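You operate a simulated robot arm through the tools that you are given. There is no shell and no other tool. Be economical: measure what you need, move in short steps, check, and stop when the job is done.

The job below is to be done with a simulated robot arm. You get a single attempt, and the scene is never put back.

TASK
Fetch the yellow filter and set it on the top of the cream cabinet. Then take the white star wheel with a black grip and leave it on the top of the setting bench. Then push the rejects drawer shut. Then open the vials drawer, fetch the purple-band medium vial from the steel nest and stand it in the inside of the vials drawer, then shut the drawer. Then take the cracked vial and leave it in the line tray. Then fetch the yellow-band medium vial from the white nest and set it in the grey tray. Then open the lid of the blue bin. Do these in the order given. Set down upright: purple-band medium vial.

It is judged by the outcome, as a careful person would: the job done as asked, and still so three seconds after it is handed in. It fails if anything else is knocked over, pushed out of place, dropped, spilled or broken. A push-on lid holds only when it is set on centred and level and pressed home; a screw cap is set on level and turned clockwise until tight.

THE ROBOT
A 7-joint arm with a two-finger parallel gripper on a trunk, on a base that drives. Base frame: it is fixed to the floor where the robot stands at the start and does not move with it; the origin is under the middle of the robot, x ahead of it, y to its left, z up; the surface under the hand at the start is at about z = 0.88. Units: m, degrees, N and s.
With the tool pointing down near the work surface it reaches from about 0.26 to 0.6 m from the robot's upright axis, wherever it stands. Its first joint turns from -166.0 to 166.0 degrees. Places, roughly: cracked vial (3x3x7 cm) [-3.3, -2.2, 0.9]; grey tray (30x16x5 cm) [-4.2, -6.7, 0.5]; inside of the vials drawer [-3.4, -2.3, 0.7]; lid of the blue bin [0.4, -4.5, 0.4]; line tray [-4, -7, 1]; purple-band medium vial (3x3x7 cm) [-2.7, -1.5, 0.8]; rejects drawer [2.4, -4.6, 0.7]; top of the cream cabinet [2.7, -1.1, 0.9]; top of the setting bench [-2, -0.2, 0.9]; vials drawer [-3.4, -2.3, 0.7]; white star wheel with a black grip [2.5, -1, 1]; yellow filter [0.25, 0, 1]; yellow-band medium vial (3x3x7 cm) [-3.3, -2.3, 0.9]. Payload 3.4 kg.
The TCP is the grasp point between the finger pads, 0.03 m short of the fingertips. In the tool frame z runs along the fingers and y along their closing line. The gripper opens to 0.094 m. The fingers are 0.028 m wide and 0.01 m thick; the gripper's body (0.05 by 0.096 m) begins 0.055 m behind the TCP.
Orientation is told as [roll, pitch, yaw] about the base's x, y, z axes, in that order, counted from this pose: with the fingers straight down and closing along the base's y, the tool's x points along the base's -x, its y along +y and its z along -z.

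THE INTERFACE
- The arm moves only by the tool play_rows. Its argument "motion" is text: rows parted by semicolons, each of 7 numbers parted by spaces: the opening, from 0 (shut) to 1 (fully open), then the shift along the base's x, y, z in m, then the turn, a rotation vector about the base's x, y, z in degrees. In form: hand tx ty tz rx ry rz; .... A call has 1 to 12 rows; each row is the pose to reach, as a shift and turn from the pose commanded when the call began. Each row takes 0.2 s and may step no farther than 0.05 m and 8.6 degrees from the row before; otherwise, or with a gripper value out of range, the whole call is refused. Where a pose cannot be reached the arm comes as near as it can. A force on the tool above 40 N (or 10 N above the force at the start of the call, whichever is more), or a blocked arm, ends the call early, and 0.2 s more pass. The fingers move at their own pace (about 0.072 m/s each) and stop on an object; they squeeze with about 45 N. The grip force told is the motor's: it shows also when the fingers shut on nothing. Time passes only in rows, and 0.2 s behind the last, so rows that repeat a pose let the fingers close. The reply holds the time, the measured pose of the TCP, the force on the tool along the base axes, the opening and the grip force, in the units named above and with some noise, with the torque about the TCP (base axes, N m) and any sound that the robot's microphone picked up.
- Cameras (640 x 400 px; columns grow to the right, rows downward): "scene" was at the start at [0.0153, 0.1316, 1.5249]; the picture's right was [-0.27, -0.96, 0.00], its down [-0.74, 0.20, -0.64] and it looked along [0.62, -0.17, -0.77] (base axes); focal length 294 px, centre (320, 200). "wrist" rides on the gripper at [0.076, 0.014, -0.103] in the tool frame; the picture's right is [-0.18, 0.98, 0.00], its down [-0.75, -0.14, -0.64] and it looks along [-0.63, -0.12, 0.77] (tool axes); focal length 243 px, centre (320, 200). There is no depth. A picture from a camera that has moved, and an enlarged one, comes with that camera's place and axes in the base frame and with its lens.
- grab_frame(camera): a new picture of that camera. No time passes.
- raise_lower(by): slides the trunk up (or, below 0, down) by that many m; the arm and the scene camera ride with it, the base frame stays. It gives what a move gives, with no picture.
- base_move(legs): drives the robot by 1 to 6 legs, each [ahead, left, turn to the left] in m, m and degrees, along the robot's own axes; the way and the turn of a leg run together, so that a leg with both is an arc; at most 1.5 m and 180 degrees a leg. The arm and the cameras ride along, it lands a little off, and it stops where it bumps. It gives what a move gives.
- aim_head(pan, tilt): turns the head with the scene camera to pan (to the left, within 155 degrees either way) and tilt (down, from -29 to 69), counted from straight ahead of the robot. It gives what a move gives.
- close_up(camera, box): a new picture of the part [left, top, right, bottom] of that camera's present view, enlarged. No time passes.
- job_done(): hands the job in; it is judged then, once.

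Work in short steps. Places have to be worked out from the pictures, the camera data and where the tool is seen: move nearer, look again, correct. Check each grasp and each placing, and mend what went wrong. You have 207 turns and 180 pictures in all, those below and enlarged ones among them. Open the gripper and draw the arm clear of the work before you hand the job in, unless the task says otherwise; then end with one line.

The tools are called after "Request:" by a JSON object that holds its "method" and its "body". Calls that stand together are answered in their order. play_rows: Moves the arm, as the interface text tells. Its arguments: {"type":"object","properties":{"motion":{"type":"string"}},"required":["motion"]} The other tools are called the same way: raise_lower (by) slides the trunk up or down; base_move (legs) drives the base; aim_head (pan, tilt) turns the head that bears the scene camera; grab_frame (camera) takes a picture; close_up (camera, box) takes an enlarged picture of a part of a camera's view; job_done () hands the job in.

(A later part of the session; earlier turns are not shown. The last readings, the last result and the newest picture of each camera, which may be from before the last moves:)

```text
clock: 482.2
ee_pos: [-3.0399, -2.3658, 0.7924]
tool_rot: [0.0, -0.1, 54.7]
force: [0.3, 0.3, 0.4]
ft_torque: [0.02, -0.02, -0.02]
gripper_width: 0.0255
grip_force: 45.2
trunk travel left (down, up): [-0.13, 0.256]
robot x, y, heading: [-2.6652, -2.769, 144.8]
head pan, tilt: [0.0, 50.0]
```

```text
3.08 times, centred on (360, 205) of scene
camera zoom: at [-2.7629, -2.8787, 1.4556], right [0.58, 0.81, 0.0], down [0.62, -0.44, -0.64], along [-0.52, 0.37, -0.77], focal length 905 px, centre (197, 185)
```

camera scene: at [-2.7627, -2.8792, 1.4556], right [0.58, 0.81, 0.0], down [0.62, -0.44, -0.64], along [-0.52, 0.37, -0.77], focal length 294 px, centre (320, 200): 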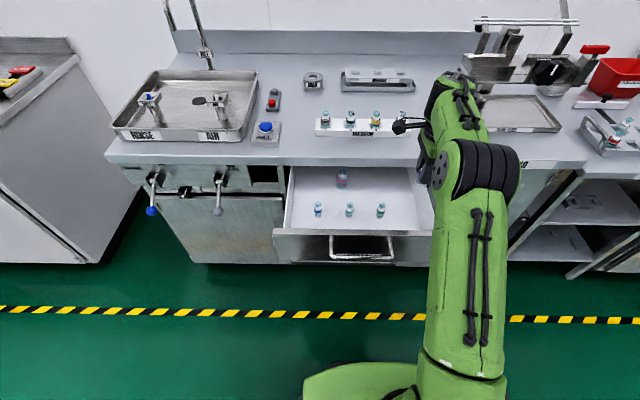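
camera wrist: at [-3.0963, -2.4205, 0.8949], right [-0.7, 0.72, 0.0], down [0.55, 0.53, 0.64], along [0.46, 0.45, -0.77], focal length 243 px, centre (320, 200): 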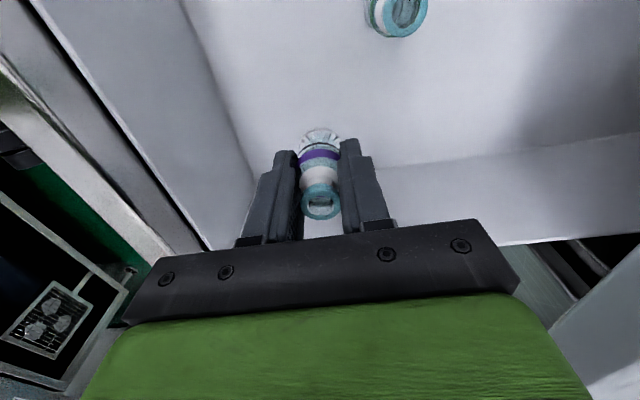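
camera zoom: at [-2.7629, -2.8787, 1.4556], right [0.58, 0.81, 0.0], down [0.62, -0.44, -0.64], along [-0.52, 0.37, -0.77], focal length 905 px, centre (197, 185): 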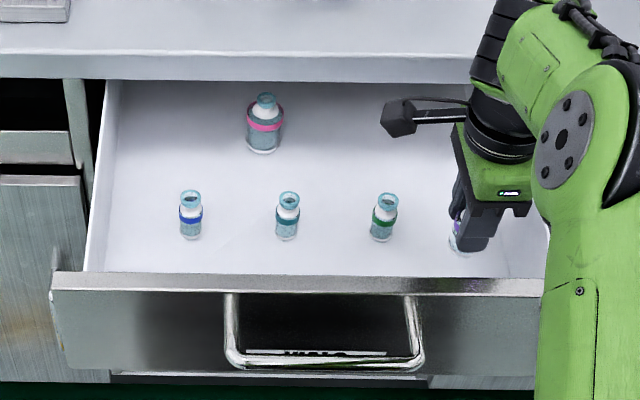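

Request:
{"method": "play_rows", "body": {"motion": "0 0 0 -0.006 0 0 0; 0 0 0 -0.012 0 0 0; 0 0 0 -0.017 0 0 0; 0 0 0 -0.022 0 0 0; 0 0 0 -0.026 0 0 0; 0 0 0 -0.03 0 0 0; 0 0 0 -0.034 0 0 0; 0 0 0 -0.038 0 0 0; 0 0 0 -0.042 0 0 0"}}

```text
clock: 484.2
ee_pos: [-3.041, -2.3642, 0.7509]
tool_rot: [0.0, -0.1, 54.7]
force: [0.8, 0.1, 0.6]
ft_torque: [-0.01, -0.01, -0.02]
gripper_width: 0.0256
grip_force: 45.0
trunk travel left (down, up): [-0.13, 0.256]
robot x, y, heading: [-2.6628, -2.7643, 144.7]
head pan, tilt: [0.0, 50.0]
```

Request:
{"method": "grab_frame", "body": {"camera": "wrist"}}

Request:
{"method": "close_up", "body": {"camera": "scene", "box": [350, 160, 450, 240]}}

```text
79 pictures are left
camera wrist: at [-3.0954, -2.4193, 0.853], right [-0.7, 0.72, 0.0], down [0.55, 0.53, 0.64], along [0.46, 0.45, -0.77], focal length 243 px, centre (320, 200)
```

wrist: 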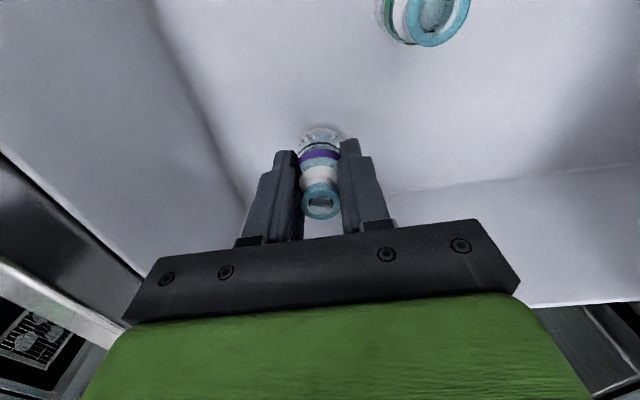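

```text
5.00 times, centred on (400, 200) of scene
camera zoom: at [-2.763, -2.8787, 1.4556], right [0.58, 0.81, 0.0], down [0.62, -0.44, -0.64], along [-0.52, 0.37, -0.77], focal length 1471 px, centre (-80, 200)
```

zoom: 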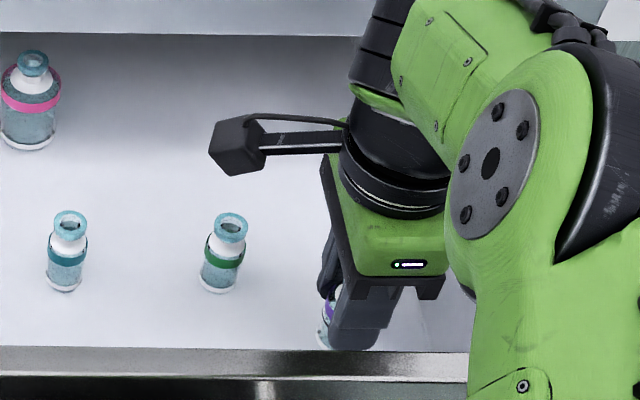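

Request:
{"method": "play_rows", "body": {"motion": "0 0 0 -0.005 0 0 0; 0 0 0 -0.009 0 0 0; 0 0 0 -0.013 0 0 0; 0 0 0 -0.017 0 0 0; 0 0 0 -0.021 0 0 0; 0 0 0 -0.025 0 0 0; 0 0 0 -0.029 0 0 0; 0 0 0 -0.033 0 0 0; 0 0 0 -0.037 0 0 0"}}

Request:
{"method": "grab_frame", "body": {"camera": "wrist"}}

```text
clock: 485.3
ee_pos: [-3.0423, -2.3613, 0.7373]
tool_rot: [0.9, -0.3, 54.7]
force: [-1.1, 0.6, 17.5]
ft_torque: [0.01, -0.01, 0.01]
gripper_width: 0.0275
grip_force: 45.3
trunk travel left (down, up): [-0.13, 0.256]
robot x, y, heading: [-2.6586, -2.7673, 144.5]
head pan, tilt: [0.0, 50.0]
stopped in row 5: the force on the tool passed its limit at 44 N (the readings are from after the stop); the commanded pose is now the measured one
```

```text
77 pictures are left
camera wrist: at [-3.0977, -2.4181, 0.8401], right [-0.7, 0.72, 0.02], down [0.56, 0.53, 0.64], along [0.45, 0.46, -0.77], focal length 243 px, centre (320, 200)
```

wrist: 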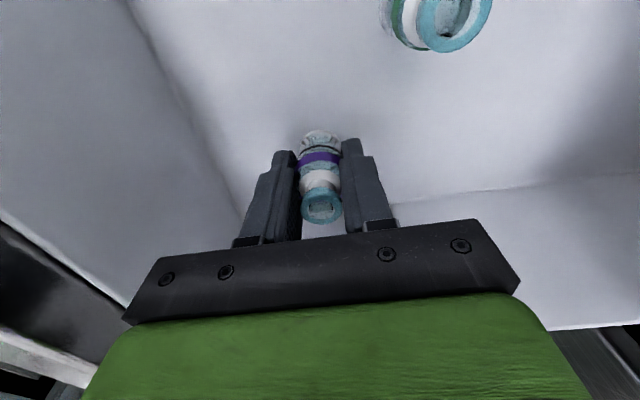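

Bottom contact. I ease 2 mm up, level the tool, open, and lift.

Request:
{"method": "play_rows", "body": {"motion": "0 0 0 0.003 -0.5 -0.7 0; 0 0 0 0.003 -0.5 -0.7 0; 0.35 0 0 0.003 -0.5 -0.7 0; 0.5 0 0 0.003 -0.5 -0.7 0; 0.5 0 0 0.003 -0.5 -0.7 0; 0.5 0 0 0.02 -0.5 -0.7 0; 0.5 0 0 0.05 -0.5 -0.7 0; 0.5 0 0 0.09 -0.5 -0.7 0; 0.5 0 0 0.13 -0.5 -0.7 0; 0.5 0 0 0.17 -0.5 -0.7 0; 0.5 0 0 0.21 -0.5 -0.7 0; 0.5 0 0 0.25 -0.5 -0.7 0"}}

Request:
{"method": "grab_frame", "body": {"camera": "wrist"}}

Request:
{"method": "grab_frame", "body": {"camera": "scene"}}

```text
clock: 487.9
ee_pos: [-3.0399, -2.3627, 0.9842]
tool_rot: [-0.3, -0.1, 54.7]
force: [-0.6, 0.3, -0.4]
ft_torque: [0.0, 0.03, 0.0]
gripper_width: 0.047
grip_force: 0.0
trunk travel left (down, up): [-0.13, 0.256]
robot x, y, heading: [-2.664, -2.7653, 144.4]
head pan, tilt: [0.0, 50.0]
```

```text
76 pictures are left
camera wrist: at [-3.0968, -2.4176, 1.0874], right [-0.7, 0.72, -0.01], down [0.55, 0.54, 0.64], along [0.47, 0.45, -0.76], focal length 243 px, centre (320, 200)
```

wrist: 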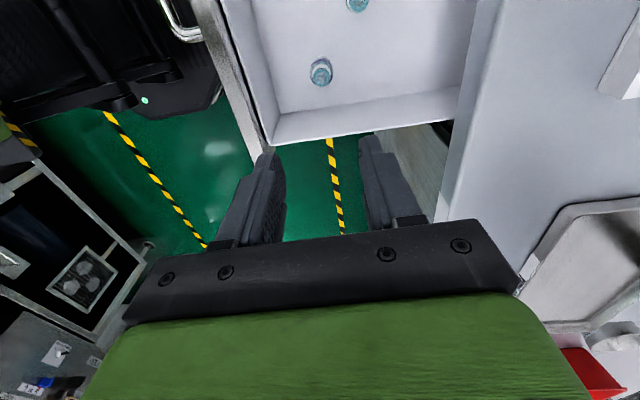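

```text
75 pictures are left
camera scene: at [-2.7627, -2.8789, 1.4556], right [0.58, 0.81, 0.0], down [0.62, -0.44, -0.64], along [-0.52, 0.37, -0.77], focal length 294 px, centre (320, 200)
```

scene: 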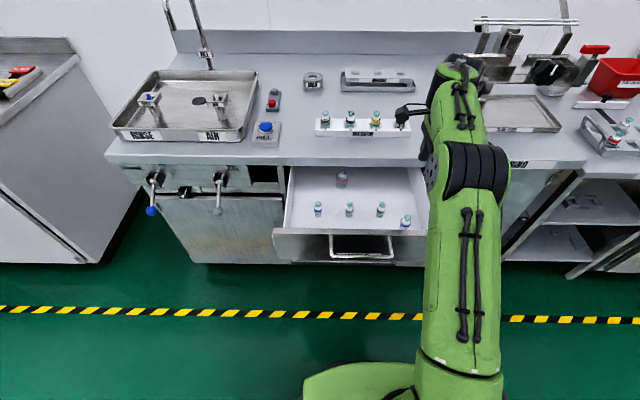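

The purple vial stands upright in the drawer. Now I back off, close fingers, and tilt the tool to push the drawer shut by its handle.

Request:
{"method": "base_move", "body": {"legs": [[-0.2, 0.12, 0]]}}

Request:
{"method": "play_rows", "body": {"motion": "0 0.005 -0.0035 0 4.59 6.38 0; 0 0.01 -0.007 0 9.2 12.8 0; 0 0.015 -0.0105 0 13.8 19.1 0; 0 0.02 -0.014 0 18.4 25.5 0; 0 0.024 -0.017 0 23 31.9 0; 0 0.028 -0.02 0 27.5 38.3 0; 0 0.0325 -0.0233 0 32.1 44.7 0; 0 0.0325 -0.0233 0 32.1 44.7 0"}}

Request:
{"method": "grab_frame", "body": {"camera": "wrist"}}

```text
clock: 489.7
ee_pos: [-2.9441, -2.5812, 0.9858]
tool_rot: [-0.3, -0.2, 54.7]
force: [0.3, -0.5, 0.1]
ft_torque: [0.03, 0.03, -0.03]
gripper_width: 0.0468
grip_force: 0.0
trunk travel left (down, up): [-0.13, 0.256]
robot x, y, heading: [-2.5649, -2.9826, 144.7]
head pan, tilt: [0.0, 50.0]
```

```text
clock: 491.5
ee_pos: [-2.913, -2.6024, 0.9842]
tool_rot: [54.6, -0.5, 54.4]
force: [-0.6, 0.8, 0.5]
ft_torque: [-0.02, 0.01, 0.01]
gripper_width: 0.0
grip_force: 32.9
trunk travel left (down, up): [-0.13, 0.256]
robot x, y, heading: [-2.5667, -2.982, 144.5]
head pan, tilt: [0.0, 50.0]
```

```text
74 pictures are left
camera wrist: at [-2.8957, -2.7099, 1.0544], right [-0.36, 0.48, 0.8], down [0.93, 0.26, 0.26], along [-0.08, 0.84, -0.54], focal length 243 px, centre (320, 200)
```

wrist: 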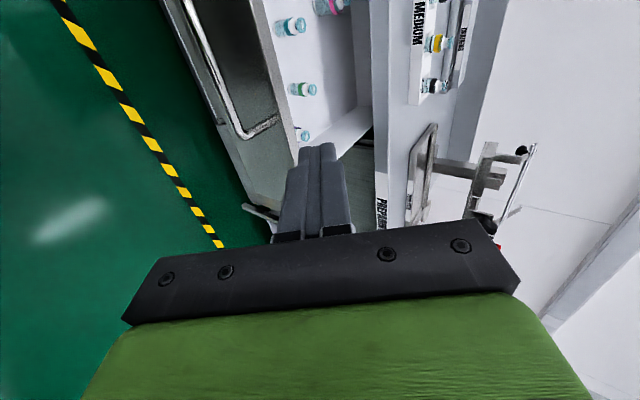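

Request:
{"method": "play_rows", "body": {"motion": "0 -0.004 -0.0055 -0.04 0 0 0; 0 -0.008 -0.011 -0.08 0 0 0; 0 -0.012 -0.0165 -0.12 0 0 0; 0 -0.0158 -0.022 -0.16 0 0 0; 0 -0.0158 -0.022 -0.197 0 0 0; 0 -0.0158 -0.022 -0.197 0 0 0"}}

Request:
{"method": "grab_frame", "body": {"camera": "wrist"}}

Request:
{"method": "grab_frame", "body": {"camera": "scene"}}

```text
clock: 492.9
ee_pos: [-2.9289, -2.6275, 0.7868]
tool_rot: [54.6, -0.5, 54.4]
force: [-0.1, -0.4, -0.4]
ft_torque: [0.03, 0.01, 0.01]
gripper_width: 0.0001
grip_force: 32.9
trunk travel left (down, up): [-0.13, 0.256]
robot x, y, heading: [-2.5661, -2.983, 144.7]
head pan, tilt: [0.0, 50.0]
```

```text
73 pictures are left
camera wrist: at [-2.9118, -2.7338, 0.8582], right [-0.36, 0.48, 0.8], down [0.93, 0.26, 0.26], along [-0.08, 0.84, -0.54], focal length 243 px, centre (320, 200)
```

wrist: 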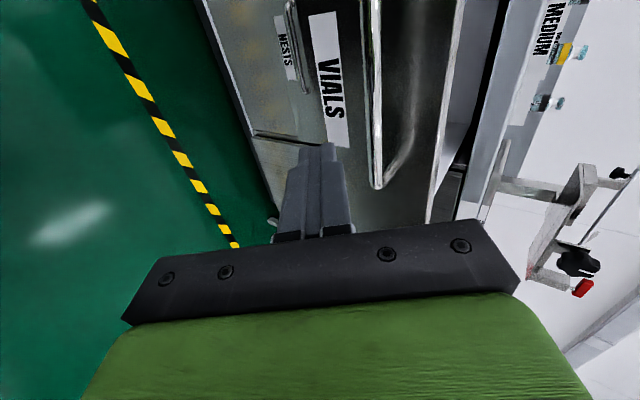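

```text
72 pictures are left
camera scene: at [-2.6672, -3.0956, 1.4557], right [0.58, 0.81, 0.0], down [0.62, -0.44, -0.64], along [-0.52, 0.37, -0.77], focal length 294 px, centre (320, 200)
```

scene: 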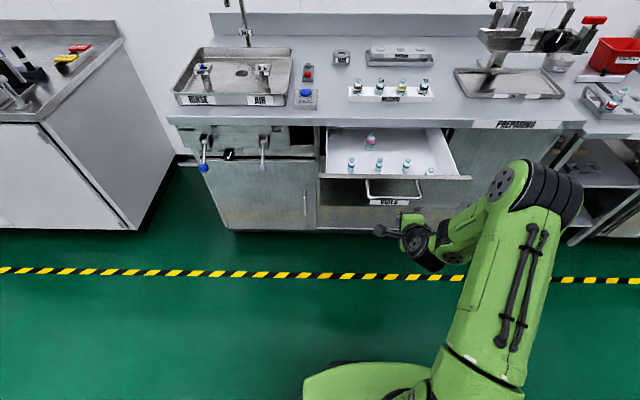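

A tilted push would slip off the bar, so I go fully horizontal and regrip the handle to push it, as when opening.

Request:
{"method": "play_rows", "body": {"motion": "0.3 0 0 0 4.4 6.1 0; 0.5 0 0 -0.005 8.8 12.2 0; 0.5 0 0 -0.01 13.2 18.3 0; 0.5 0 0 -0.014 17.6 24.5 0; 0.5 0 0 -0.014 17.6 24.5 0"}}

Request:
{"method": "grab_frame", "body": {"camera": "wrist"}}

```text
clock: 494.1
ee_pos: [-2.928, -2.6247, 0.7747]
tool_rot: [85.0, -0.3, 54.1]
force: [0.1, 0.0, -0.1]
ft_torque: [0.0, 0.0, 0.02]
gripper_width: 0.047
grip_force: 0.0
trunk travel left (down, up): [-0.13, 0.256]
robot x, y, heading: [-2.566, -2.9828, 144.4]
head pan, tilt: [0.0, 50.0]
```

```text
71 pictures are left
camera wrist: at [-2.8914, -2.7467, 0.7967], right [0.03, 0.2, 0.98], down [0.97, 0.23, -0.08], along [-0.24, 0.95, -0.18], focal length 243 px, centre (320, 200)
```

wrist: 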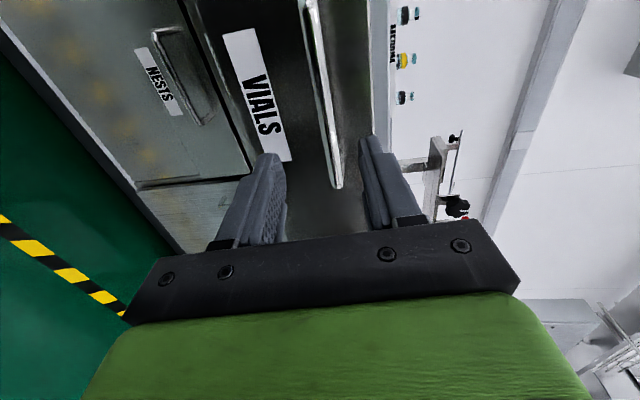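

Request:
{"method": "play_rows", "body": {"motion": "0.5 -0.0235 0.017 0 0 0 0; 0.5 -0.047 0.034 0 0 0 0; 0.5 -0.0715 0.0513 0 0 0 0; 0.5 -0.0715 0.0513 0 0 0 0; 0 -0.0715 0.0513 0 0 0 0; 0 -0.0715 0.0513 0 0 0 0; 0 -0.0715 0.0513 0 0 0 0"}}

```text
clock: 495.7
ee_pos: [-3.0002, -2.573, 0.7708]
tool_rot: [84.6, -0.4, 54.1]
force: [1.4, -0.5, -15.1]
ft_torque: [-0.77, 0.31, -0.41]
gripper_width: 0.0135
grip_force: 45.0
trunk travel left (down, up): [-0.13, 0.256]
robot x, y, heading: [-2.5642, -2.9789, 144.4]
head pan, tilt: [0.0, 50.0]
```

Handle gripped. I push the drawer in slowly along -e1.

Request:
{"method": "play_rows", "body": {"motion": "0 -0.0097 0.007 0 0 0 0; 0 -0.0195 0.014 0 0 0 0; 0 -0.0292 0.021 0 0 0 0; 0 -0.039 0.028 0 0 0 0; 0 -0.0487 0.035 0 0 0 0; 0 -0.0585 0.042 0 0 0 0; 0 -0.0682 0.049 0 0 0 0; 0 -0.078 0.056 0 0 0 0; 0 -0.0877 0.063 0 0 0 0; 0 -0.0974 0.07 0 0 0 0; 0 -0.1072 0.077 0 0 0 0; 0 -0.1072 0.077 0 0 0 0"}}

Request:
{"method": "grab_frame", "body": {"camera": "scene"}}

```text
clock: 498.3
ee_pos: [-3.1074, -2.4943, 0.7709]
tool_rot: [84.7, -0.3, 54.2]
force: [0.8, 4.3, -16.6]
ft_torque: [-0.64, 0.25, -0.48]
gripper_width: 0.0139
grip_force: 45.0
trunk travel left (down, up): [-0.13, 0.256]
robot x, y, heading: [-2.5658, -2.9775, 144.6]
head pan, tilt: [0.0, 50.0]
```

```text
70 pictures are left
camera scene: at [-2.669, -3.0928, 1.4557], right [0.58, 0.81, 0.0], down [0.62, -0.45, -0.64], along [-0.52, 0.37, -0.77], focal length 294 px, centre (320, 200)
```

scene: 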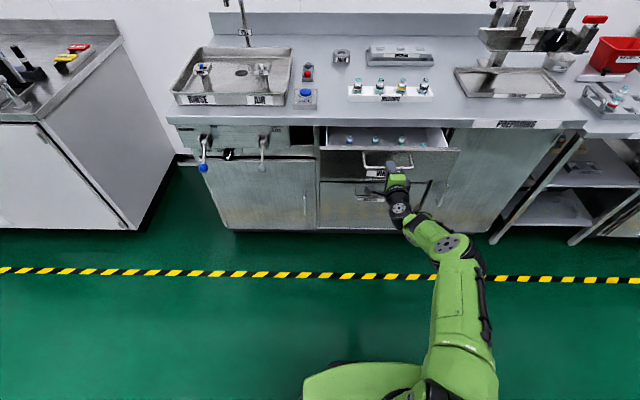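

Request:
{"method": "play_rows", "body": {"motion": "0 -0.0097 0.007 0 0 0 0; 0 -0.0195 0.014 0 0 0 0; 0 -0.0292 0.021 0 0 0 0; 0 -0.039 0.028 0 0 0 0; 0 -0.0487 0.035 0 0 0 0; 0 -0.0585 0.042 0 0 0 0; 0 -0.0682 0.049 0 0 0 0; 0 -0.078 0.056 0 0 0 0; 0 -0.0877 0.063 0 0 0 0; 0 -0.0974 0.07 0 0 0 0; 0 -0.1023 0.0735 0 0 0 0"}}

Request:
{"method": "grab_frame", "body": {"camera": "scene"}}

```text
clock: 499.5
ee_pos: [-3.135, -2.475, 0.7717]
tool_rot: [82.6, -0.4, 54.0]
force: [3.8, 0.7, -13.9]
ft_torque: [-0.72, -0.01, -0.01]
gripper_width: 0.0136
grip_force: 44.7
out of reach, approached as far as the arm can: row 3, 4, 5
trunk travel left (down, up): [-0.13, 0.256]
robot x, y, heading: [-2.5673, -2.981, 144.3]
head pan, tilt: [0.0, 50.0]
stopped in row 5: the force on the tool passed its limit at 44 N (the readings are from after the stop); the commanded pose is now the measured one
```

```text
69 pictures are left
camera scene: at [-2.6668, -3.0946, 1.4557], right [0.58, 0.81, 0.0], down [0.62, -0.45, -0.64], along [-0.52, 0.37, -0.77], focal length 294 px, centre (320, 200)
```

scene: 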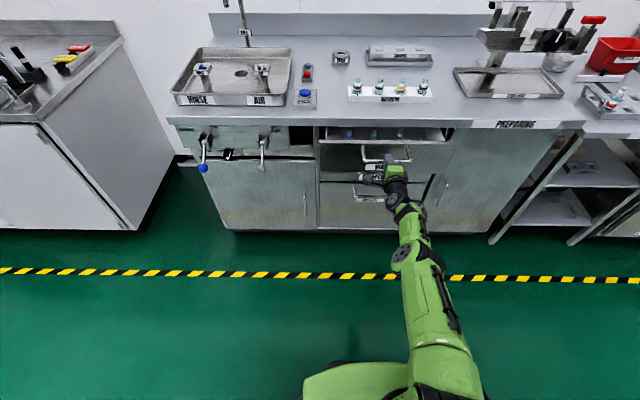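

Arm at its limit; I push the remaining ~8 cm by driving the base forward.

Request:
{"method": "base_move", "body": {"legs": [[0.075, 0, 0]]}}

Request:
{"method": "grab_frame", "body": {"camera": "wrist"}}

```text
clock: 500.5
ee_pos: [-3.197, -2.4273, 0.7721]
tool_rot: [82.9, -0.4, 53.8]
force: [6.0, 12.2, -25.6]
ft_torque: [-0.75, 0.27, 0.67]
gripper_width: 0.0138
grip_force: 45.1
trunk travel left (down, up): [-0.13, 0.256]
robot x, y, heading: [-2.6261, -2.9366, 144.5]
head pan, tilt: [0.0, 50.0]
```

```text
68 pictures are left
camera wrist: at [-3.1616, -2.5496, 0.7979], right [0.01, 0.22, 0.98], down [0.97, 0.22, -0.06], along [-0.23, 0.95, -0.21], focal length 243 px, centre (320, 200)
```

wrist: 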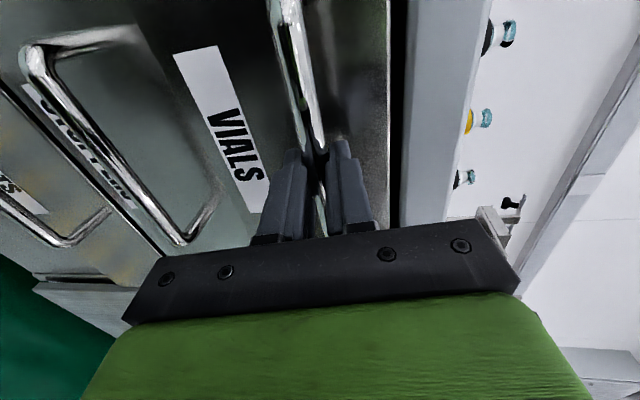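

Within ~4 mm of the original closed position; nudge a little more.

Request:
{"method": "base_move", "body": {"legs": [[0.012, 0, 0]]}}

Request:
{"method": "play_rows", "body": {"motion": "0 -0.003 0.002 0.0 0 0 0; 0 -0.006 0.0045 0.0 0 0 0; 0 -0.006 0.0045 0.0 0 0 0"}}

Request:
{"method": "grab_frame", "body": {"camera": "wrist"}}

```text
clock: 501.2
ee_pos: [-3.2043, -2.4219, 0.7711]
tool_rot: [82.7, -0.4, 53.6]
force: [3.2, 4.3, -11.6]
ft_torque: [-0.75, 0.21, -0.37]
gripper_width: 0.0136
grip_force: 44.5
trunk travel left (down, up): [-0.13, 0.256]
robot x, y, heading: [-2.6388, -2.9348, 144.5]
head pan, tilt: [0.0, 50.0]
```

```text
clock: 502.1
ee_pos: [-3.2051, -2.4218, 0.7723]
tool_rot: [82.5, -0.4, 53.6]
force: [5.4, 6.3, -13.4]
ft_torque: [-0.76, 0.41, 1.07]
gripper_width: 0.014
grip_force: 44.8
out of reach, approached as far as the arm can: row 1, 2, 3
trunk travel left (down, up): [-0.13, 0.256]
robot x, y, heading: [-2.638, -2.9343, 144.5]
head pan, tilt: [0.0, 50.0]
```

```text
67 pictures are left
camera wrist: at [-3.1709, -2.5433, 0.7986], right [0.0, 0.22, 0.98], down [0.97, 0.22, -0.05], along [-0.22, 0.95, -0.21], focal length 243 px, centre (320, 200)
```

wrist: 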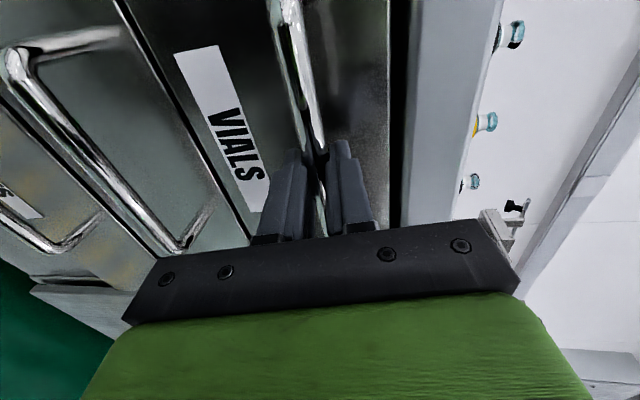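

Request:
{"method": "base_move", "body": {"legs": [[0.012, 0, 0]]}}

Request:
{"method": "play_rows", "body": {"motion": "0.3 0 0 0 0 0 0; 0.5 0 0 0 0 0 0; 0.5 0 0 0 0 0 0; 0.5 0.02 -0.0146 0 0 0 0; 0.5 0.04 -0.029 0 0 0 0; 0.5 0.065 -0.0467 0 0 0 0; 0.5 0.09 -0.065 0 0 0 0; 0.5 0.115 -0.0826 0 0 0 0; 0.5 0.14 -0.1 0 0 0 0; 0.5 0.165 -0.1186 0 0 0 0;0.5 0.165 -0.1186 0 0 0 0"}}

Request:
{"method": "grab_frame", "body": {"camera": "wrist"}}

Request:
{"method": "close_up", "body": {"camera": "scene", "box": [260, 60, 480, 240]}}

```text
clock: 502.9
ee_pos: [-3.212, -2.4174, 0.7717]
tool_rot: [82.4, -0.3, 53.5]
force: [5.4, -4.0, 2.1]
ft_torque: [-0.31, 0.21, 0.1]
gripper_width: 0.0132
grip_force: 44.4
trunk travel left (down, up): [-0.13, 0.256]
robot x, y, heading: [-2.6466, -2.9243, 144.3]
head pan, tilt: [0.0, 50.0]
stopped in leg 1: the force on the tool passed its limit at 53 N (the readings are from after the stop); the commanded pose is now the measured one
```

```text
clock: 505.3
ee_pos: [-3.0465, -2.5346, 0.7687]
tool_rot: [82.3, -0.3, 53.6]
force: [0.5, 0.0, 0.8]
ft_torque: [-0.02, 0.01, 0.0]
gripper_width: 0.0469
grip_force: 0.0
trunk travel left (down, up): [-0.13, 0.256]
robot x, y, heading: [-2.6475, -2.9253, 144.5]
head pan, tilt: [0.0, 50.0]
```

```text
66 pictures are left
camera wrist: at [-3.0122, -2.6563, 0.7972], right [0.0, 0.22, 0.98], down [0.98, 0.22, -0.05], along [-0.22, 0.95, -0.22], focal length 243 px, centre (320, 200)
```

wrist: 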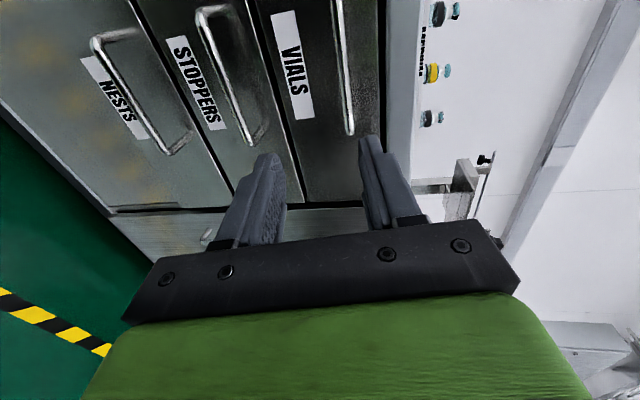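

```text
2.22 times, centred on (370, 150) of scene
camera zoom: at [-2.7467, -3.0382, 1.4556], right [0.58, 0.81, 0.0], down [0.62, -0.45, -0.64], along [-0.52, 0.37, -0.77], focal length 654 px, centre (209, 311)
```

zoom: 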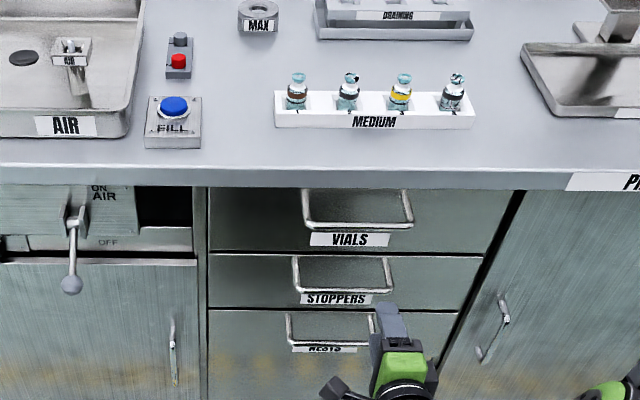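

VIALS drawer is shut. Now let me identify the cracked vial in the white nest.

Request:
{"method": "close_up", "body": {"camera": "scene", "box": [345, 78, 430, 108]}}

Request:
{"method": "close_up", "body": {"camera": "scene", "box": [345, 10, 500, 110]}}

```text
7.53 times, centred on (388, 93) of scene
camera zoom: at [-2.7467, -3.0382, 1.4556], right [0.58, 0.81, 0.0], down [0.62, -0.45, -0.64], along [-0.52, 0.37, -0.77], focal length 2215 px, centre (-188, 1006)
```

zoom: 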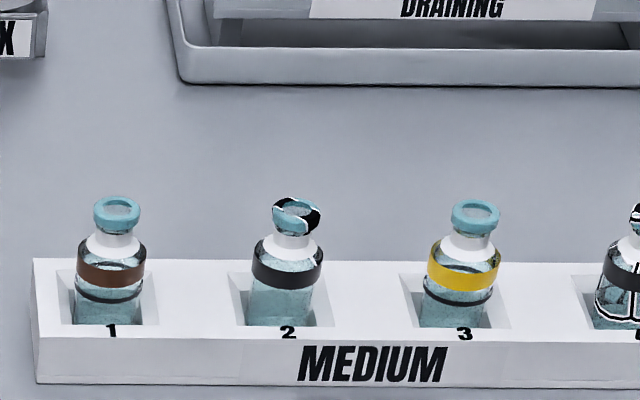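

```text
4.00 times, centred on (422, 60) of scene
camera zoom: at [-2.7467, -3.0382, 1.4556], right [0.58, 0.81, 0.0], down [0.62, -0.45, -0.64], along [-0.52, 0.37, -0.77], focal length 1177 px, centre (-90, 760)
```

zoom: 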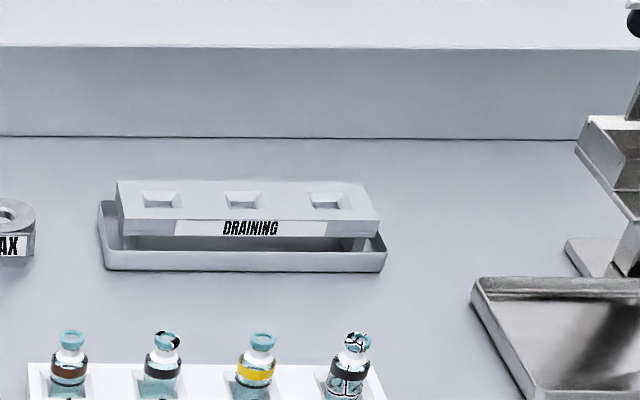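

Vial 4 has crack lines over its body (vial 2 only has a chipped rim), and its location matches the cracked vial. I back off and turn the tool down.

Request:
{"method": "base_move", "body": {"legs": [[-0.1, -0.16, 0]]}}

Request:
{"method": "raise_lower", "body": {"by": 0.2}}

Request:
{"method": "play_rows", "body": {"motion": "0.6 0 0 0.02 -4.8 -6.7 0; 0.6 0 0 0.04 -9.6 -13.4 0; 0.6 0 0 0.06 -14.4 -20.1 0; 0.6 0 0 0.08 -19.2 -26.7 0; 0.6 0 0 0.10 -24 -33.4 0; 0.6 0 0 0.12 -28.8 -40.1 0; 0.6 0 0 0.14 -33.6 -46.8 0; 0.6 0 0 0.16 -38.4 -53.5 0; 0.6 0 0 0.18 -43.2 -60.1 0; 0.6 0 0 0.2 -48 -66.8 0; 0.6 0 0 0.2 -48 -66.8 0"}}

Request:
{"method": "base_move", "body": {"legs": [[0.35, 0, 0]]}}

Request:
{"method": "grab_frame", "body": {"camera": "wrist"}}

Request:
{"method": "grab_frame", "body": {"camera": "scene"}}

```text
clock: 506.9
ee_pos: [-2.8721, -2.4629, 0.7709]
tool_rot: [82.4, -0.3, 53.4]
force: [0.3, -0.2, 0.1]
ft_torque: [-0.02, -0.01, 0.02]
gripper_width: 0.047
grip_force: 0.1
trunk travel left (down, up): [-0.13, 0.256]
robot x, y, heading: [-2.4728, -2.8553, 144.5]
head pan, tilt: [0.0, 50.0]
```

```text
clock: 509.0
ee_pos: [-2.8715, -2.4632, 0.9705]
tool_rot: [82.4, -0.4, 53.3]
force: [-0.4, 0.8, -0.3]
ft_torque: [-0.01, 0.03, 0.02]
gripper_width: 0.0472
grip_force: 0.0
trunk travel left (down, up): [-0.33, 0.056]
robot x, y, heading: [-2.4694, -2.851, 144.1]
head pan, tilt: [0.0, 50.0]
```

```text
clock: 511.4
ee_pos: [-2.8712, -2.4647, 1.1711]
tool_rot: [0.0, -0.8, 54.6]
force: [0.6, 0.1, 0.3]
ft_torque: [0.02, 0.01, 0.01]
gripper_width: 0.0563
grip_force: 0.0
trunk travel left (down, up): [-0.33, 0.056]
robot x, y, heading: [-2.47, -2.8552, 144.1]
head pan, tilt: [0.0, 50.0]
```

```text
clock: 513.7
ee_pos: [-3.1563, -2.258, 1.1696]
tool_rot: [0.1, -1.0, 54.3]
force: [-0.4, -0.3, 0.9]
ft_torque: [0.02, -0.02, -0.03]
gripper_width: 0.0567
grip_force: 0.1
trunk travel left (down, up): [-0.33, 0.056]
robot x, y, heading: [-2.7538, -2.6505, 144.2]
head pan, tilt: [0.0, 50.0]
```

```text
62 pictures are left
camera wrist: at [-3.213, -2.3132, 1.2713], right [-0.69, 0.72, 0.0], down [0.55, 0.52, 0.65], along [0.47, 0.45, -0.76], focal length 243 px, centre (320, 200)
```

wrist: 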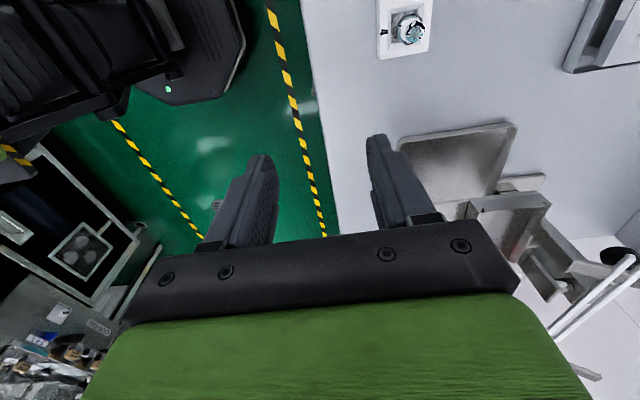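

```text
61 pictures are left
camera scene: at [-2.8585, -2.762, 1.6554], right [0.59, 0.81, 0.0], down [0.62, -0.45, -0.64], along [-0.52, 0.38, -0.77], focal length 294 px, centre (320, 200)
```

scene: 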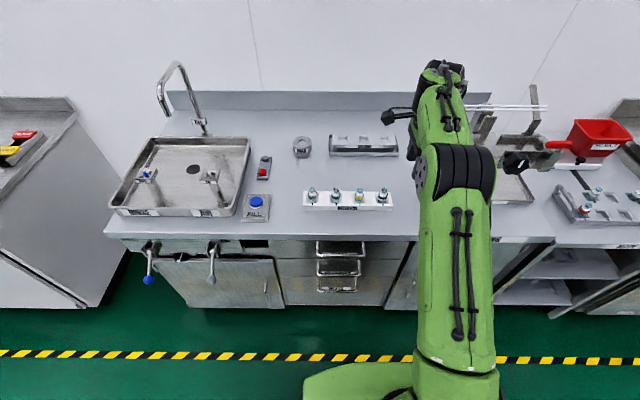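

Vial 4 is around (-3.265,-2.211), top z≈0.92. I drive 0.13 m nearer and position above it.

Request:
{"method": "base_move", "body": {"legs": [[0.13, 0, 0]]}}

Request:
{"method": "play_rows", "body": {"motion": "0.6 0 -0.01 -0.04 -0.6 0.4 0; 0.6 0 -0.02 -0.08 -0.6 0.4 0; 0.6 0 -0.03 -0.11 -0.6 0.4 0; 0.6 0 -0.03 -0.11 -0.6 0.4 0"}}

Request:
{"method": "grab_frame", "body": {"camera": "wrist"}}

```text
clock: 515.0
ee_pos: [-3.2615, -2.1817, 1.1702]
tool_rot: [0.1, -1.0, 54.2]
force: [-0.3, -0.6, 0.3]
ft_torque: [-0.03, 0.0, 0.03]
gripper_width: 0.0563
grip_force: 0.1
trunk travel left (down, up): [-0.33, 0.056]
robot x, y, heading: [-2.8602, -2.5739, 144.1]
head pan, tilt: [0.0, 50.0]
```

```text
clock: 516.0
ee_pos: [-3.2621, -2.2108, 1.0601]
tool_rot: [0.1, -0.2, 54.3]
force: [-0.5, -0.5, 0.9]
ft_torque: [-0.01, 0.03, -0.03]
gripper_width: 0.0567
grip_force: 0.0
trunk travel left (down, up): [-0.33, 0.056]
robot x, y, heading: [-2.8619, -2.5742, 143.8]
head pan, tilt: [0.0, 50.0]
```

```text
60 pictures are left
camera wrist: at [-3.3177, -2.2658, 1.1626], right [-0.69, 0.72, 0.0], down [0.55, 0.53, 0.64], along [0.46, 0.45, -0.76], focal length 243 px, centre (320, 200)
```

wrist: 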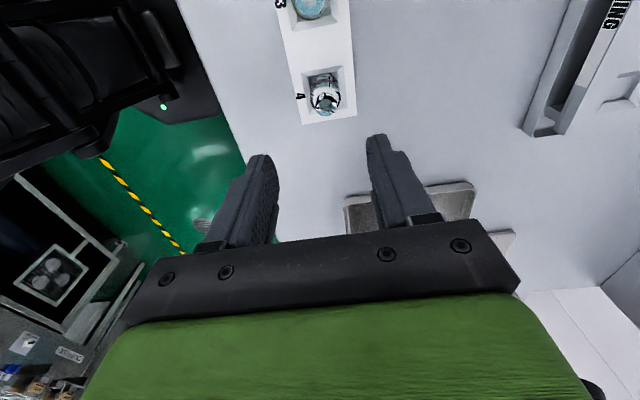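

Refined: vial 4 at (-3.2665,-2.2085), top ≈0.917. I descend and grip.

Request:
{"method": "play_rows", "body": {"motion": "0.6 -0.0045 0.0025 -0.04 0 0 0; 0.6 -0.0045 0.0025 -0.08 0 0 0; 0.6 -0.0045 0.0025 -0.115 0 0 0; 0.6 -0.0045 0.0025 -0.135 0 0 0; 0.6 -0.0045 0.0025 -0.143 0 0 0; 0.6 -0.0045 0.0025 -0.147 0 0 0; 0.6 -0.0045 0.0025 -0.147 0 0 0"}}

Request:
{"method": "grab_frame", "body": {"camera": "wrist"}}

```text
clock: 517.6
ee_pos: [-3.264, -2.2077, 0.9147]
tool_rot: [0.3, -0.1, 54.4]
force: [0.6, 1.6, 10.4]
ft_torque: [-0.25, -0.2, 0.06]
gripper_width: 0.0559
grip_force: 0.1
trunk travel left (down, up): [-0.33, 0.056]
robot x, y, heading: [-2.8615, -2.5719, 144.0]
head pan, tilt: [0.0, 50.0]
```

```text
59 pictures are left
camera wrist: at [-3.3198, -2.2636, 1.0172], right [-0.69, 0.72, 0.0], down [0.56, 0.53, 0.64], along [0.46, 0.45, -0.76], focal length 243 px, centre (320, 200)
```

wrist: 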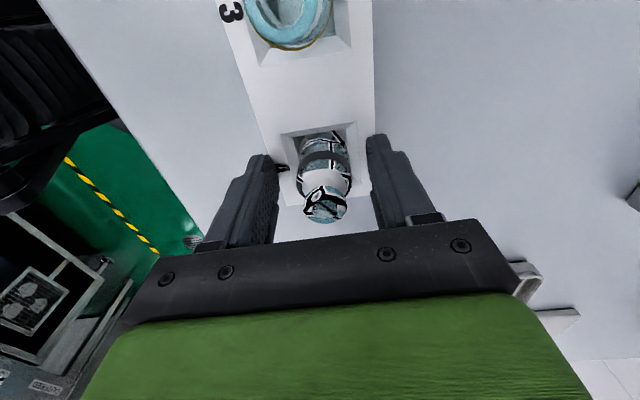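

Tips lightly touch the nest plate; I raise 2 mm and close.

Request:
{"method": "play_rows", "body": {"motion": "0.6 0 0 0.003 0 0 0; 0.3 0 0 0.003 0 0 0; 0 0 0 0.003 0 0 0; 0 0 0 0.003 0 0 0; 0 0 0 0.003 0 0 0; 0 0 0 0.003 0 0 0; 0 0 0 0.02 0 0 0; 0 0 0 0.05 0 0 0; 0 0 0 0.09 0 0 0; 0 0 0 0.13 0 0 0; 0 0 0 0.17 0 0 0; 0 0 0 0.21 0 0 0"}}

Request:
{"method": "grab_frame", "body": {"camera": "wrist"}}

Request:
{"method": "close_up", "body": {"camera": "scene", "box": [280, 160, 480, 280]}}

```text
clock: 520.2
ee_pos: [-3.2641, -2.2101, 1.1268]
tool_rot: [0.0, -0.2, 54.3]
force: [0.2, 0.0, -0.6]
ft_torque: [0.04, -0.01, -0.02]
gripper_width: 0.0256
grip_force: 45.0
trunk travel left (down, up): [-0.33, 0.056]
robot x, y, heading: [-2.8601, -2.5761, 144.1]
head pan, tilt: [0.0, 50.0]
```

```text
58 pictures are left
camera wrist: at [-3.3204, -2.2647, 1.2284], right [-0.69, 0.72, 0.0], down [0.55, 0.53, 0.64], along [0.47, 0.45, -0.76], focal length 243 px, centre (320, 200)
```

wrist: 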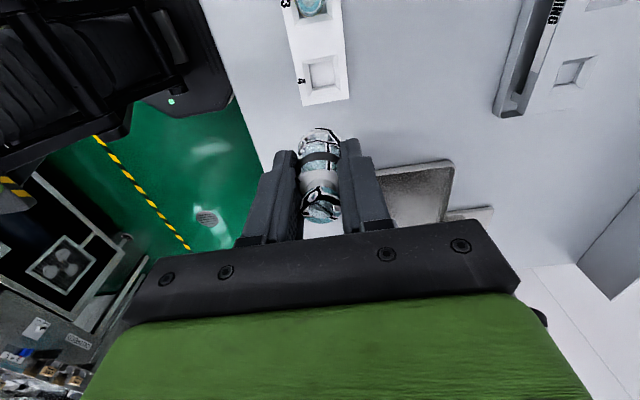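

```text
3.20 times, centred on (380, 220) of scene
camera zoom: at [-2.9629, -2.6869, 1.6554], right [0.59, 0.81, 0.0], down [0.62, -0.45, -0.64], along [-0.52, 0.38, -0.77], focal length 941 px, centre (128, 136)
```

zoom: 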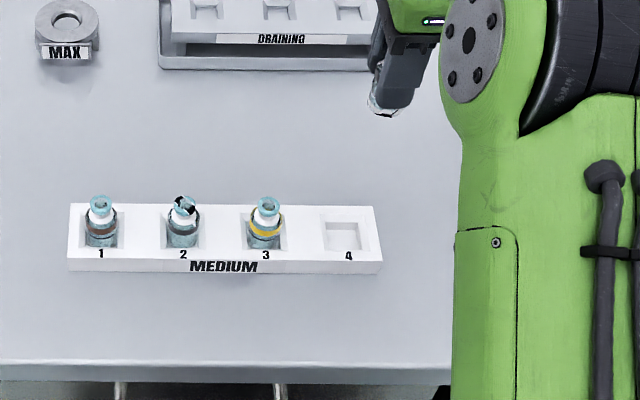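

Cracked vial is held. I drive to the store rack at the far end.

Request:
{"method": "base_move", "body": {"legs": [[-0.25, 0, 0], [0, 0, 90], [1.5, 0, 0], [1.2, 0, 0], [0, 1.3, 0]]}}

Request:
{"method": "aim_head", "body": {"pan": 0, "tilt": 35}}

Request:
{"method": "grab_frame", "body": {"camera": "scene"}}

```text
clock: 544.9
ee_pos: [-3.4259, -6.1144, 1.1259]
tool_rot: [0.1, -0.2, 145.9]
force: [1.0, 0.2, -0.8]
ft_torque: [-0.02, -0.02, 0.03]
gripper_width: 0.0274
grip_force: 45.3
trunk travel left (down, up): [-0.33, 0.056]
robot x, y, heading: [-3.0682, -5.6996, -124.3]
head pan, tilt: [0.0, 50.0]
```

```text
clock: 545.6
ee_pos: [-3.4263, -6.1141, 1.1253]
tool_rot: [0.1, -0.1, 145.8]
force: [-0.5, 0.7, -0.5]
ft_torque: [-0.01, -0.03, 0.04]
gripper_width: 0.0275
grip_force: 45.1
trunk travel left (down, up): [-0.33, 0.056]
robot x, y, heading: [-3.0698, -5.6983, -124.4]
head pan, tilt: [0.0, 35.0]
```

```text
56 pictures are left
camera scene: at [-2.9617, -5.8106, 1.6771], right [-0.82, 0.57, 0.0], down [0.32, 0.47, -0.82], along [-0.46, -0.68, -0.57], focal length 294 px, centre (320, 200)
```

scene: 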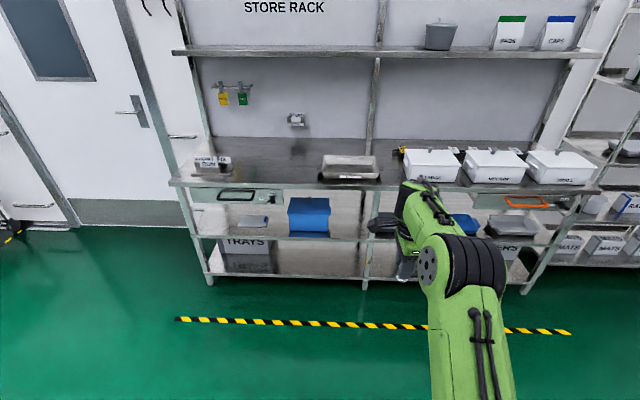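

Request:
{"method": "close_up", "body": {"camera": "scene", "box": [280, 130, 560, 290]}}

```text
2.29 times, centred on (420, 210) of scene
camera zoom: at [-2.9617, -5.8106, 1.6771], right [-0.82, 0.57, 0.0], down [0.32, 0.47, -0.82], along [-0.46, -0.68, -0.57], focal length 672 px, centre (91, 177)
```

zoom: 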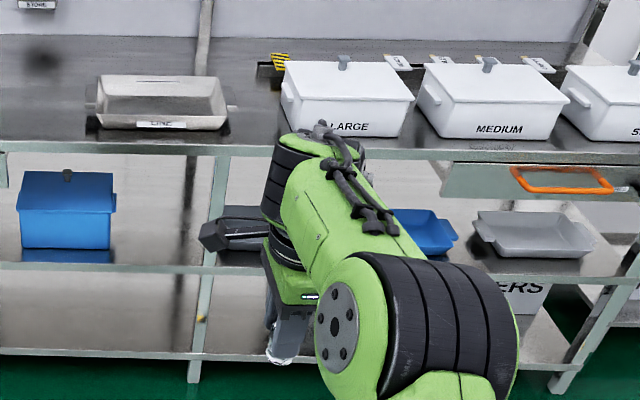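

The LINE tray is straight ahead on the rack top. I approach to within reach.

Request:
{"method": "base_move", "body": {"legs": [[0, 0, -1.4], [0.75, 0, 0]]}}

Request:
{"method": "aim_head", "body": {"pan": 0, "tilt": 50}}

Request:
{"method": "grab_frame", "body": {"camera": "wrist"}}

Request:
{"method": "grab_frame", "body": {"camera": "scene"}}

```text
clock: 550.0
ee_pos: [-3.8727, -6.718, 1.1257]
tool_rot: [0.0, -0.3, 144.7]
force: [-0.2, 0.1, -0.6]
ft_torque: [0.02, -0.01, -0.03]
gripper_width: 0.0277
grip_force: 44.7
trunk travel left (down, up): [-0.33, 0.056]
robot x, y, heading: [-3.5119, -6.3125, -125.5]
head pan, tilt: [0.0, 35.0]
```

```text
clock: 550.8
ee_pos: [-3.8724, -6.7168, 1.1256]
tool_rot: [0.1, -0.1, 144.7]
force: [0.5, -0.3, 0.1]
ft_torque: [0.01, 0.02, 0.01]
gripper_width: 0.0274
grip_force: 45.1
trunk travel left (down, up): [-0.33, 0.056]
robot x, y, heading: [-3.5141, -6.3138, -125.6]
head pan, tilt: [0.0, 50.0]
```

```text
54 pictures are left
camera wrist: at [-3.8181, -6.7737, 1.2278], right [-0.72, -0.7, 0.0], down [-0.53, 0.55, 0.64], along [-0.45, 0.46, -0.76], focal length 243 px, centre (320, 200)
```

wrist: 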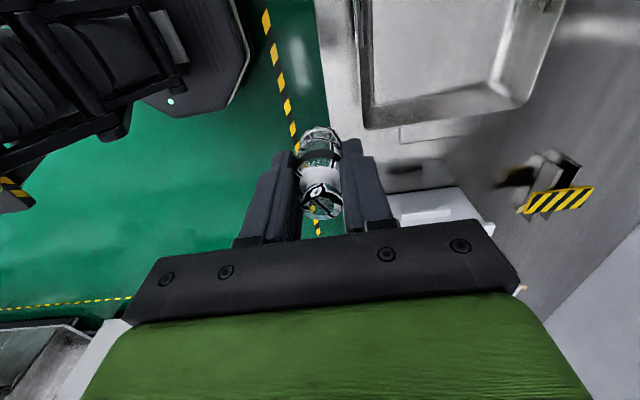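

```text
53 pictures are left
camera scene: at [-3.3957, -6.4142, 1.6555], right [-0.81, 0.58, 0.0], down [0.44, 0.62, -0.64], along [-0.37, -0.52, -0.77], focal length 294 px, centre (320, 200)
```

scene: 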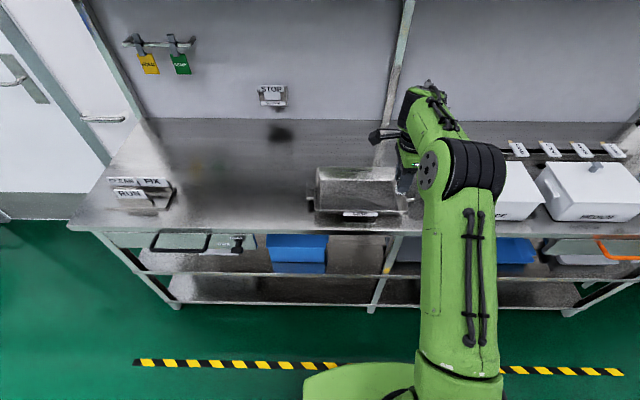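

LINE tray spans A≈0.72–1.00, B≈-7.77…-7.95, rim z≈0.91. I move 0.12 m closer and position over its centre.

Request:
{"method": "base_move", "body": {"legs": [[0.12, 0, 0]]}}

Request:
{"method": "grab_frame", "body": {"camera": "wrist"}}

```text
clock: 552.0
ee_pos: [-3.943, -6.814, 1.1252]
tool_rot: [0.0, -0.1, 144.6]
force: [0.1, -0.9, -0.3]
ft_torque: [0.04, 0.02, 0.01]
gripper_width: 0.0273
grip_force: 44.5
trunk travel left (down, up): [-0.33, 0.056]
robot x, y, heading: [-3.5803, -6.4049, -125.6]
head pan, tilt: [0.0, 50.0]
```

```text
52 pictures are left
camera wrist: at [-3.8892, -6.8711, 1.2274], right [-0.72, -0.69, 0.0], down [-0.53, 0.55, 0.64], along [-0.45, 0.46, -0.76], focal length 243 px, centre (320, 200)
```

wrist: 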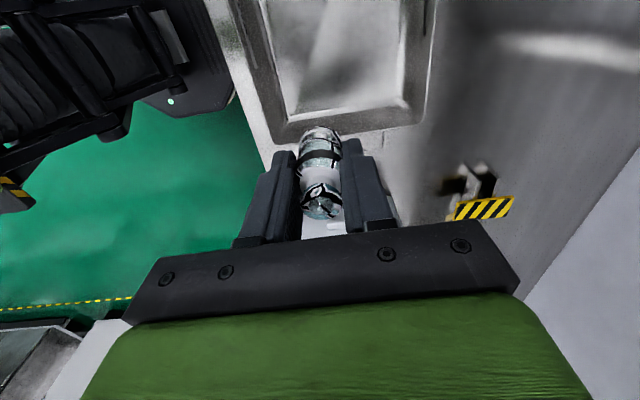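

Request:
{"method": "play_rows", "body": {"motion": "0 0.011 -0.023 0 0 0 0; 0 0.022 -0.046 0 0 0 0; 0 0.032 -0.068 -0.02 0 0 0; 0 0.032 -0.068 -0.06 0 0 0; 0 0.032 -0.068 -0.09 0 0 0; 0 0.032 -0.068 -0.09 0 0 0"}}

Request:
{"method": "grab_frame", "body": {"camera": "wrist"}}

Request:
{"method": "close_up", "body": {"camera": "scene", "box": [260, 100, 460, 260]}}

```text
clock: 553.5
ee_pos: [-3.9116, -6.8818, 1.0352]
tool_rot: [0.1, -0.2, 144.5]
force: [0.7, 0.2, -0.4]
ft_torque: [-0.01, 0.02, 0.01]
gripper_width: 0.0275
grip_force: 45.4
trunk travel left (down, up): [-0.33, 0.056]
robot x, y, heading: [-3.5791, -6.4069, -125.4]
head pan, tilt: [0.0, 50.0]
```

```text
51 pictures are left
camera wrist: at [-3.8568, -6.9389, 1.1372], right [-0.72, -0.69, 0.0], down [-0.53, 0.55, 0.64], along [-0.45, 0.46, -0.76], focal length 243 px, centre (320, 200)
```

wrist: 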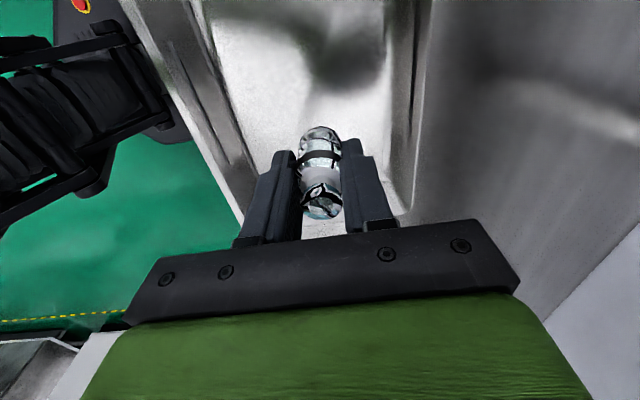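

```text
2.50 times, centred on (360, 180) of scene
camera zoom: at [-3.4654, -6.5116, 1.6554], right [-0.81, 0.58, 0.0], down [0.45, 0.62, -0.64], along [-0.37, -0.52, -0.77], focal length 735 px, centre (220, 250)
```

zoom: 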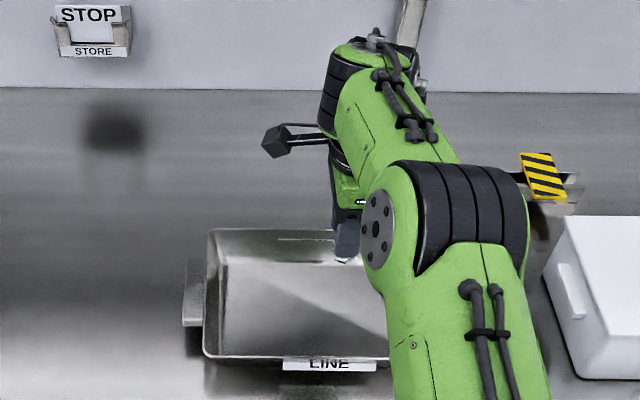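

Centred over the tray floor. I lower to contact.

Request:
{"method": "play_rows", "body": {"motion": "0 0 0 -0.03 0 0 0; 0 0 0 -0.055 0 0 0; 0 0 0 -0.065 0 0 0; 0 0 0 -0.072 0 0 0; 0 0 0 -0.078 0 0 0; 0 0 0 -0.083 0 0 0; 0 0 0 -0.088 0 0 0; 0 0 0 -0.093 0 0 0; 0 0 0 -0.098 0 0 0; 0 0 0 -0.103 0 0 0; 0 0 0 -0.108 0 0 0"}}

Request:
{"method": "grab_frame", "body": {"camera": "wrist"}}

```text
clock: 555.9
ee_pos: [-3.9107, -6.8819, 0.9316]
tool_rot: [0.7, -0.1, 144.6]
force: [-2.2, -1.2, 36.9]
ft_torque: [0.09, 0.13, 0.01]
gripper_width: 0.0276
grip_force: 44.7
trunk travel left (down, up): [-0.33, 0.056]
robot x, y, heading: [-3.5831, -6.41, -125.9]
head pan, tilt: [0.0, 50.0]
```

```text
49 pictures are left
camera wrist: at [-3.8564, -6.9374, 1.0351], right [-0.72, -0.69, 0.01], down [-0.53, 0.56, 0.64], along [-0.45, 0.46, -0.77], focal length 243 px, centre (320, 200)
```

wrist: 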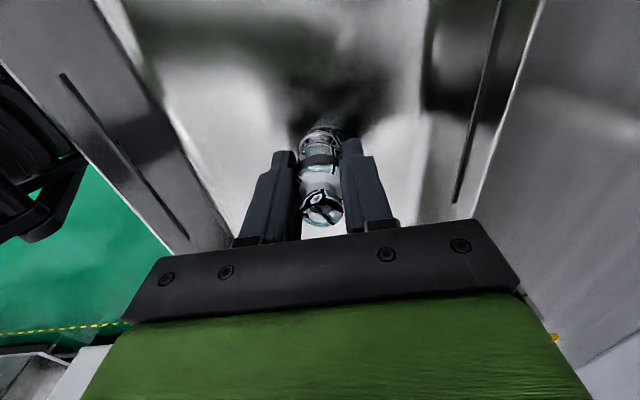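

Contact. I relieve the load, open and lift.

Request:
{"method": "play_rows", "body": {"motion": "0 0 0 0.006 0 0 0; 0 0 0 0.006 0 0 0; 0.35 0 0 0.006 0 0 0; 0.5 0 0 0.006 0 0 0; 0.5 0 0 0.006 0 0 0; 0.5 0 0 0.03 0 0 0; 0.5 0 0 0.07 0 0 0; 0.5 0 0 0.11 0 0 0; 0.5 0 0 0.15 0 0 0; 0.5 0 0 0.19 0 0 0; 0.5 0 0 0.23 0 0 0; 0.5 0 0 0.23 0 0 0"}}

Request:
{"method": "grab_frame", "body": {"camera": "wrist"}}

```text
clock: 558.5
ee_pos: [-3.9125, -6.8816, 1.157]
tool_rot: [0.1, -0.2, 144.5]
force: [-0.1, -0.4, -0.6]
ft_torque: [-0.01, 0.0, -0.02]
gripper_width: 0.0467
grip_force: 0.1
trunk travel left (down, up): [-0.33, 0.056]
robot x, y, heading: [-3.5818, -6.4102, -126.1]
head pan, tilt: [0.0, 50.0]
```

```text
48 pictures are left
camera wrist: at [-3.8586, -6.9384, 1.2594], right [-0.72, -0.69, 0.0], down [-0.53, 0.55, 0.64], along [-0.45, 0.46, -0.76], focal length 243 px, centre (320, 200)
```

wrist: 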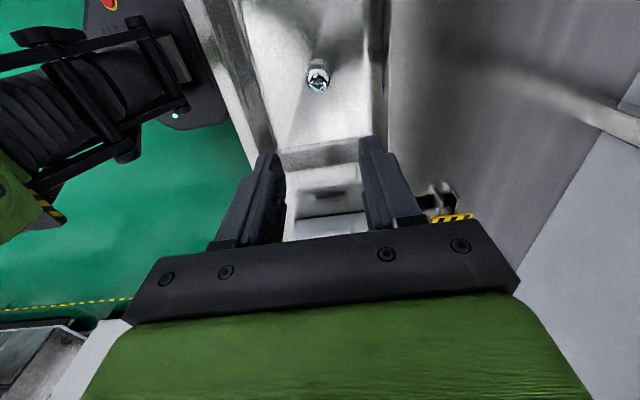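

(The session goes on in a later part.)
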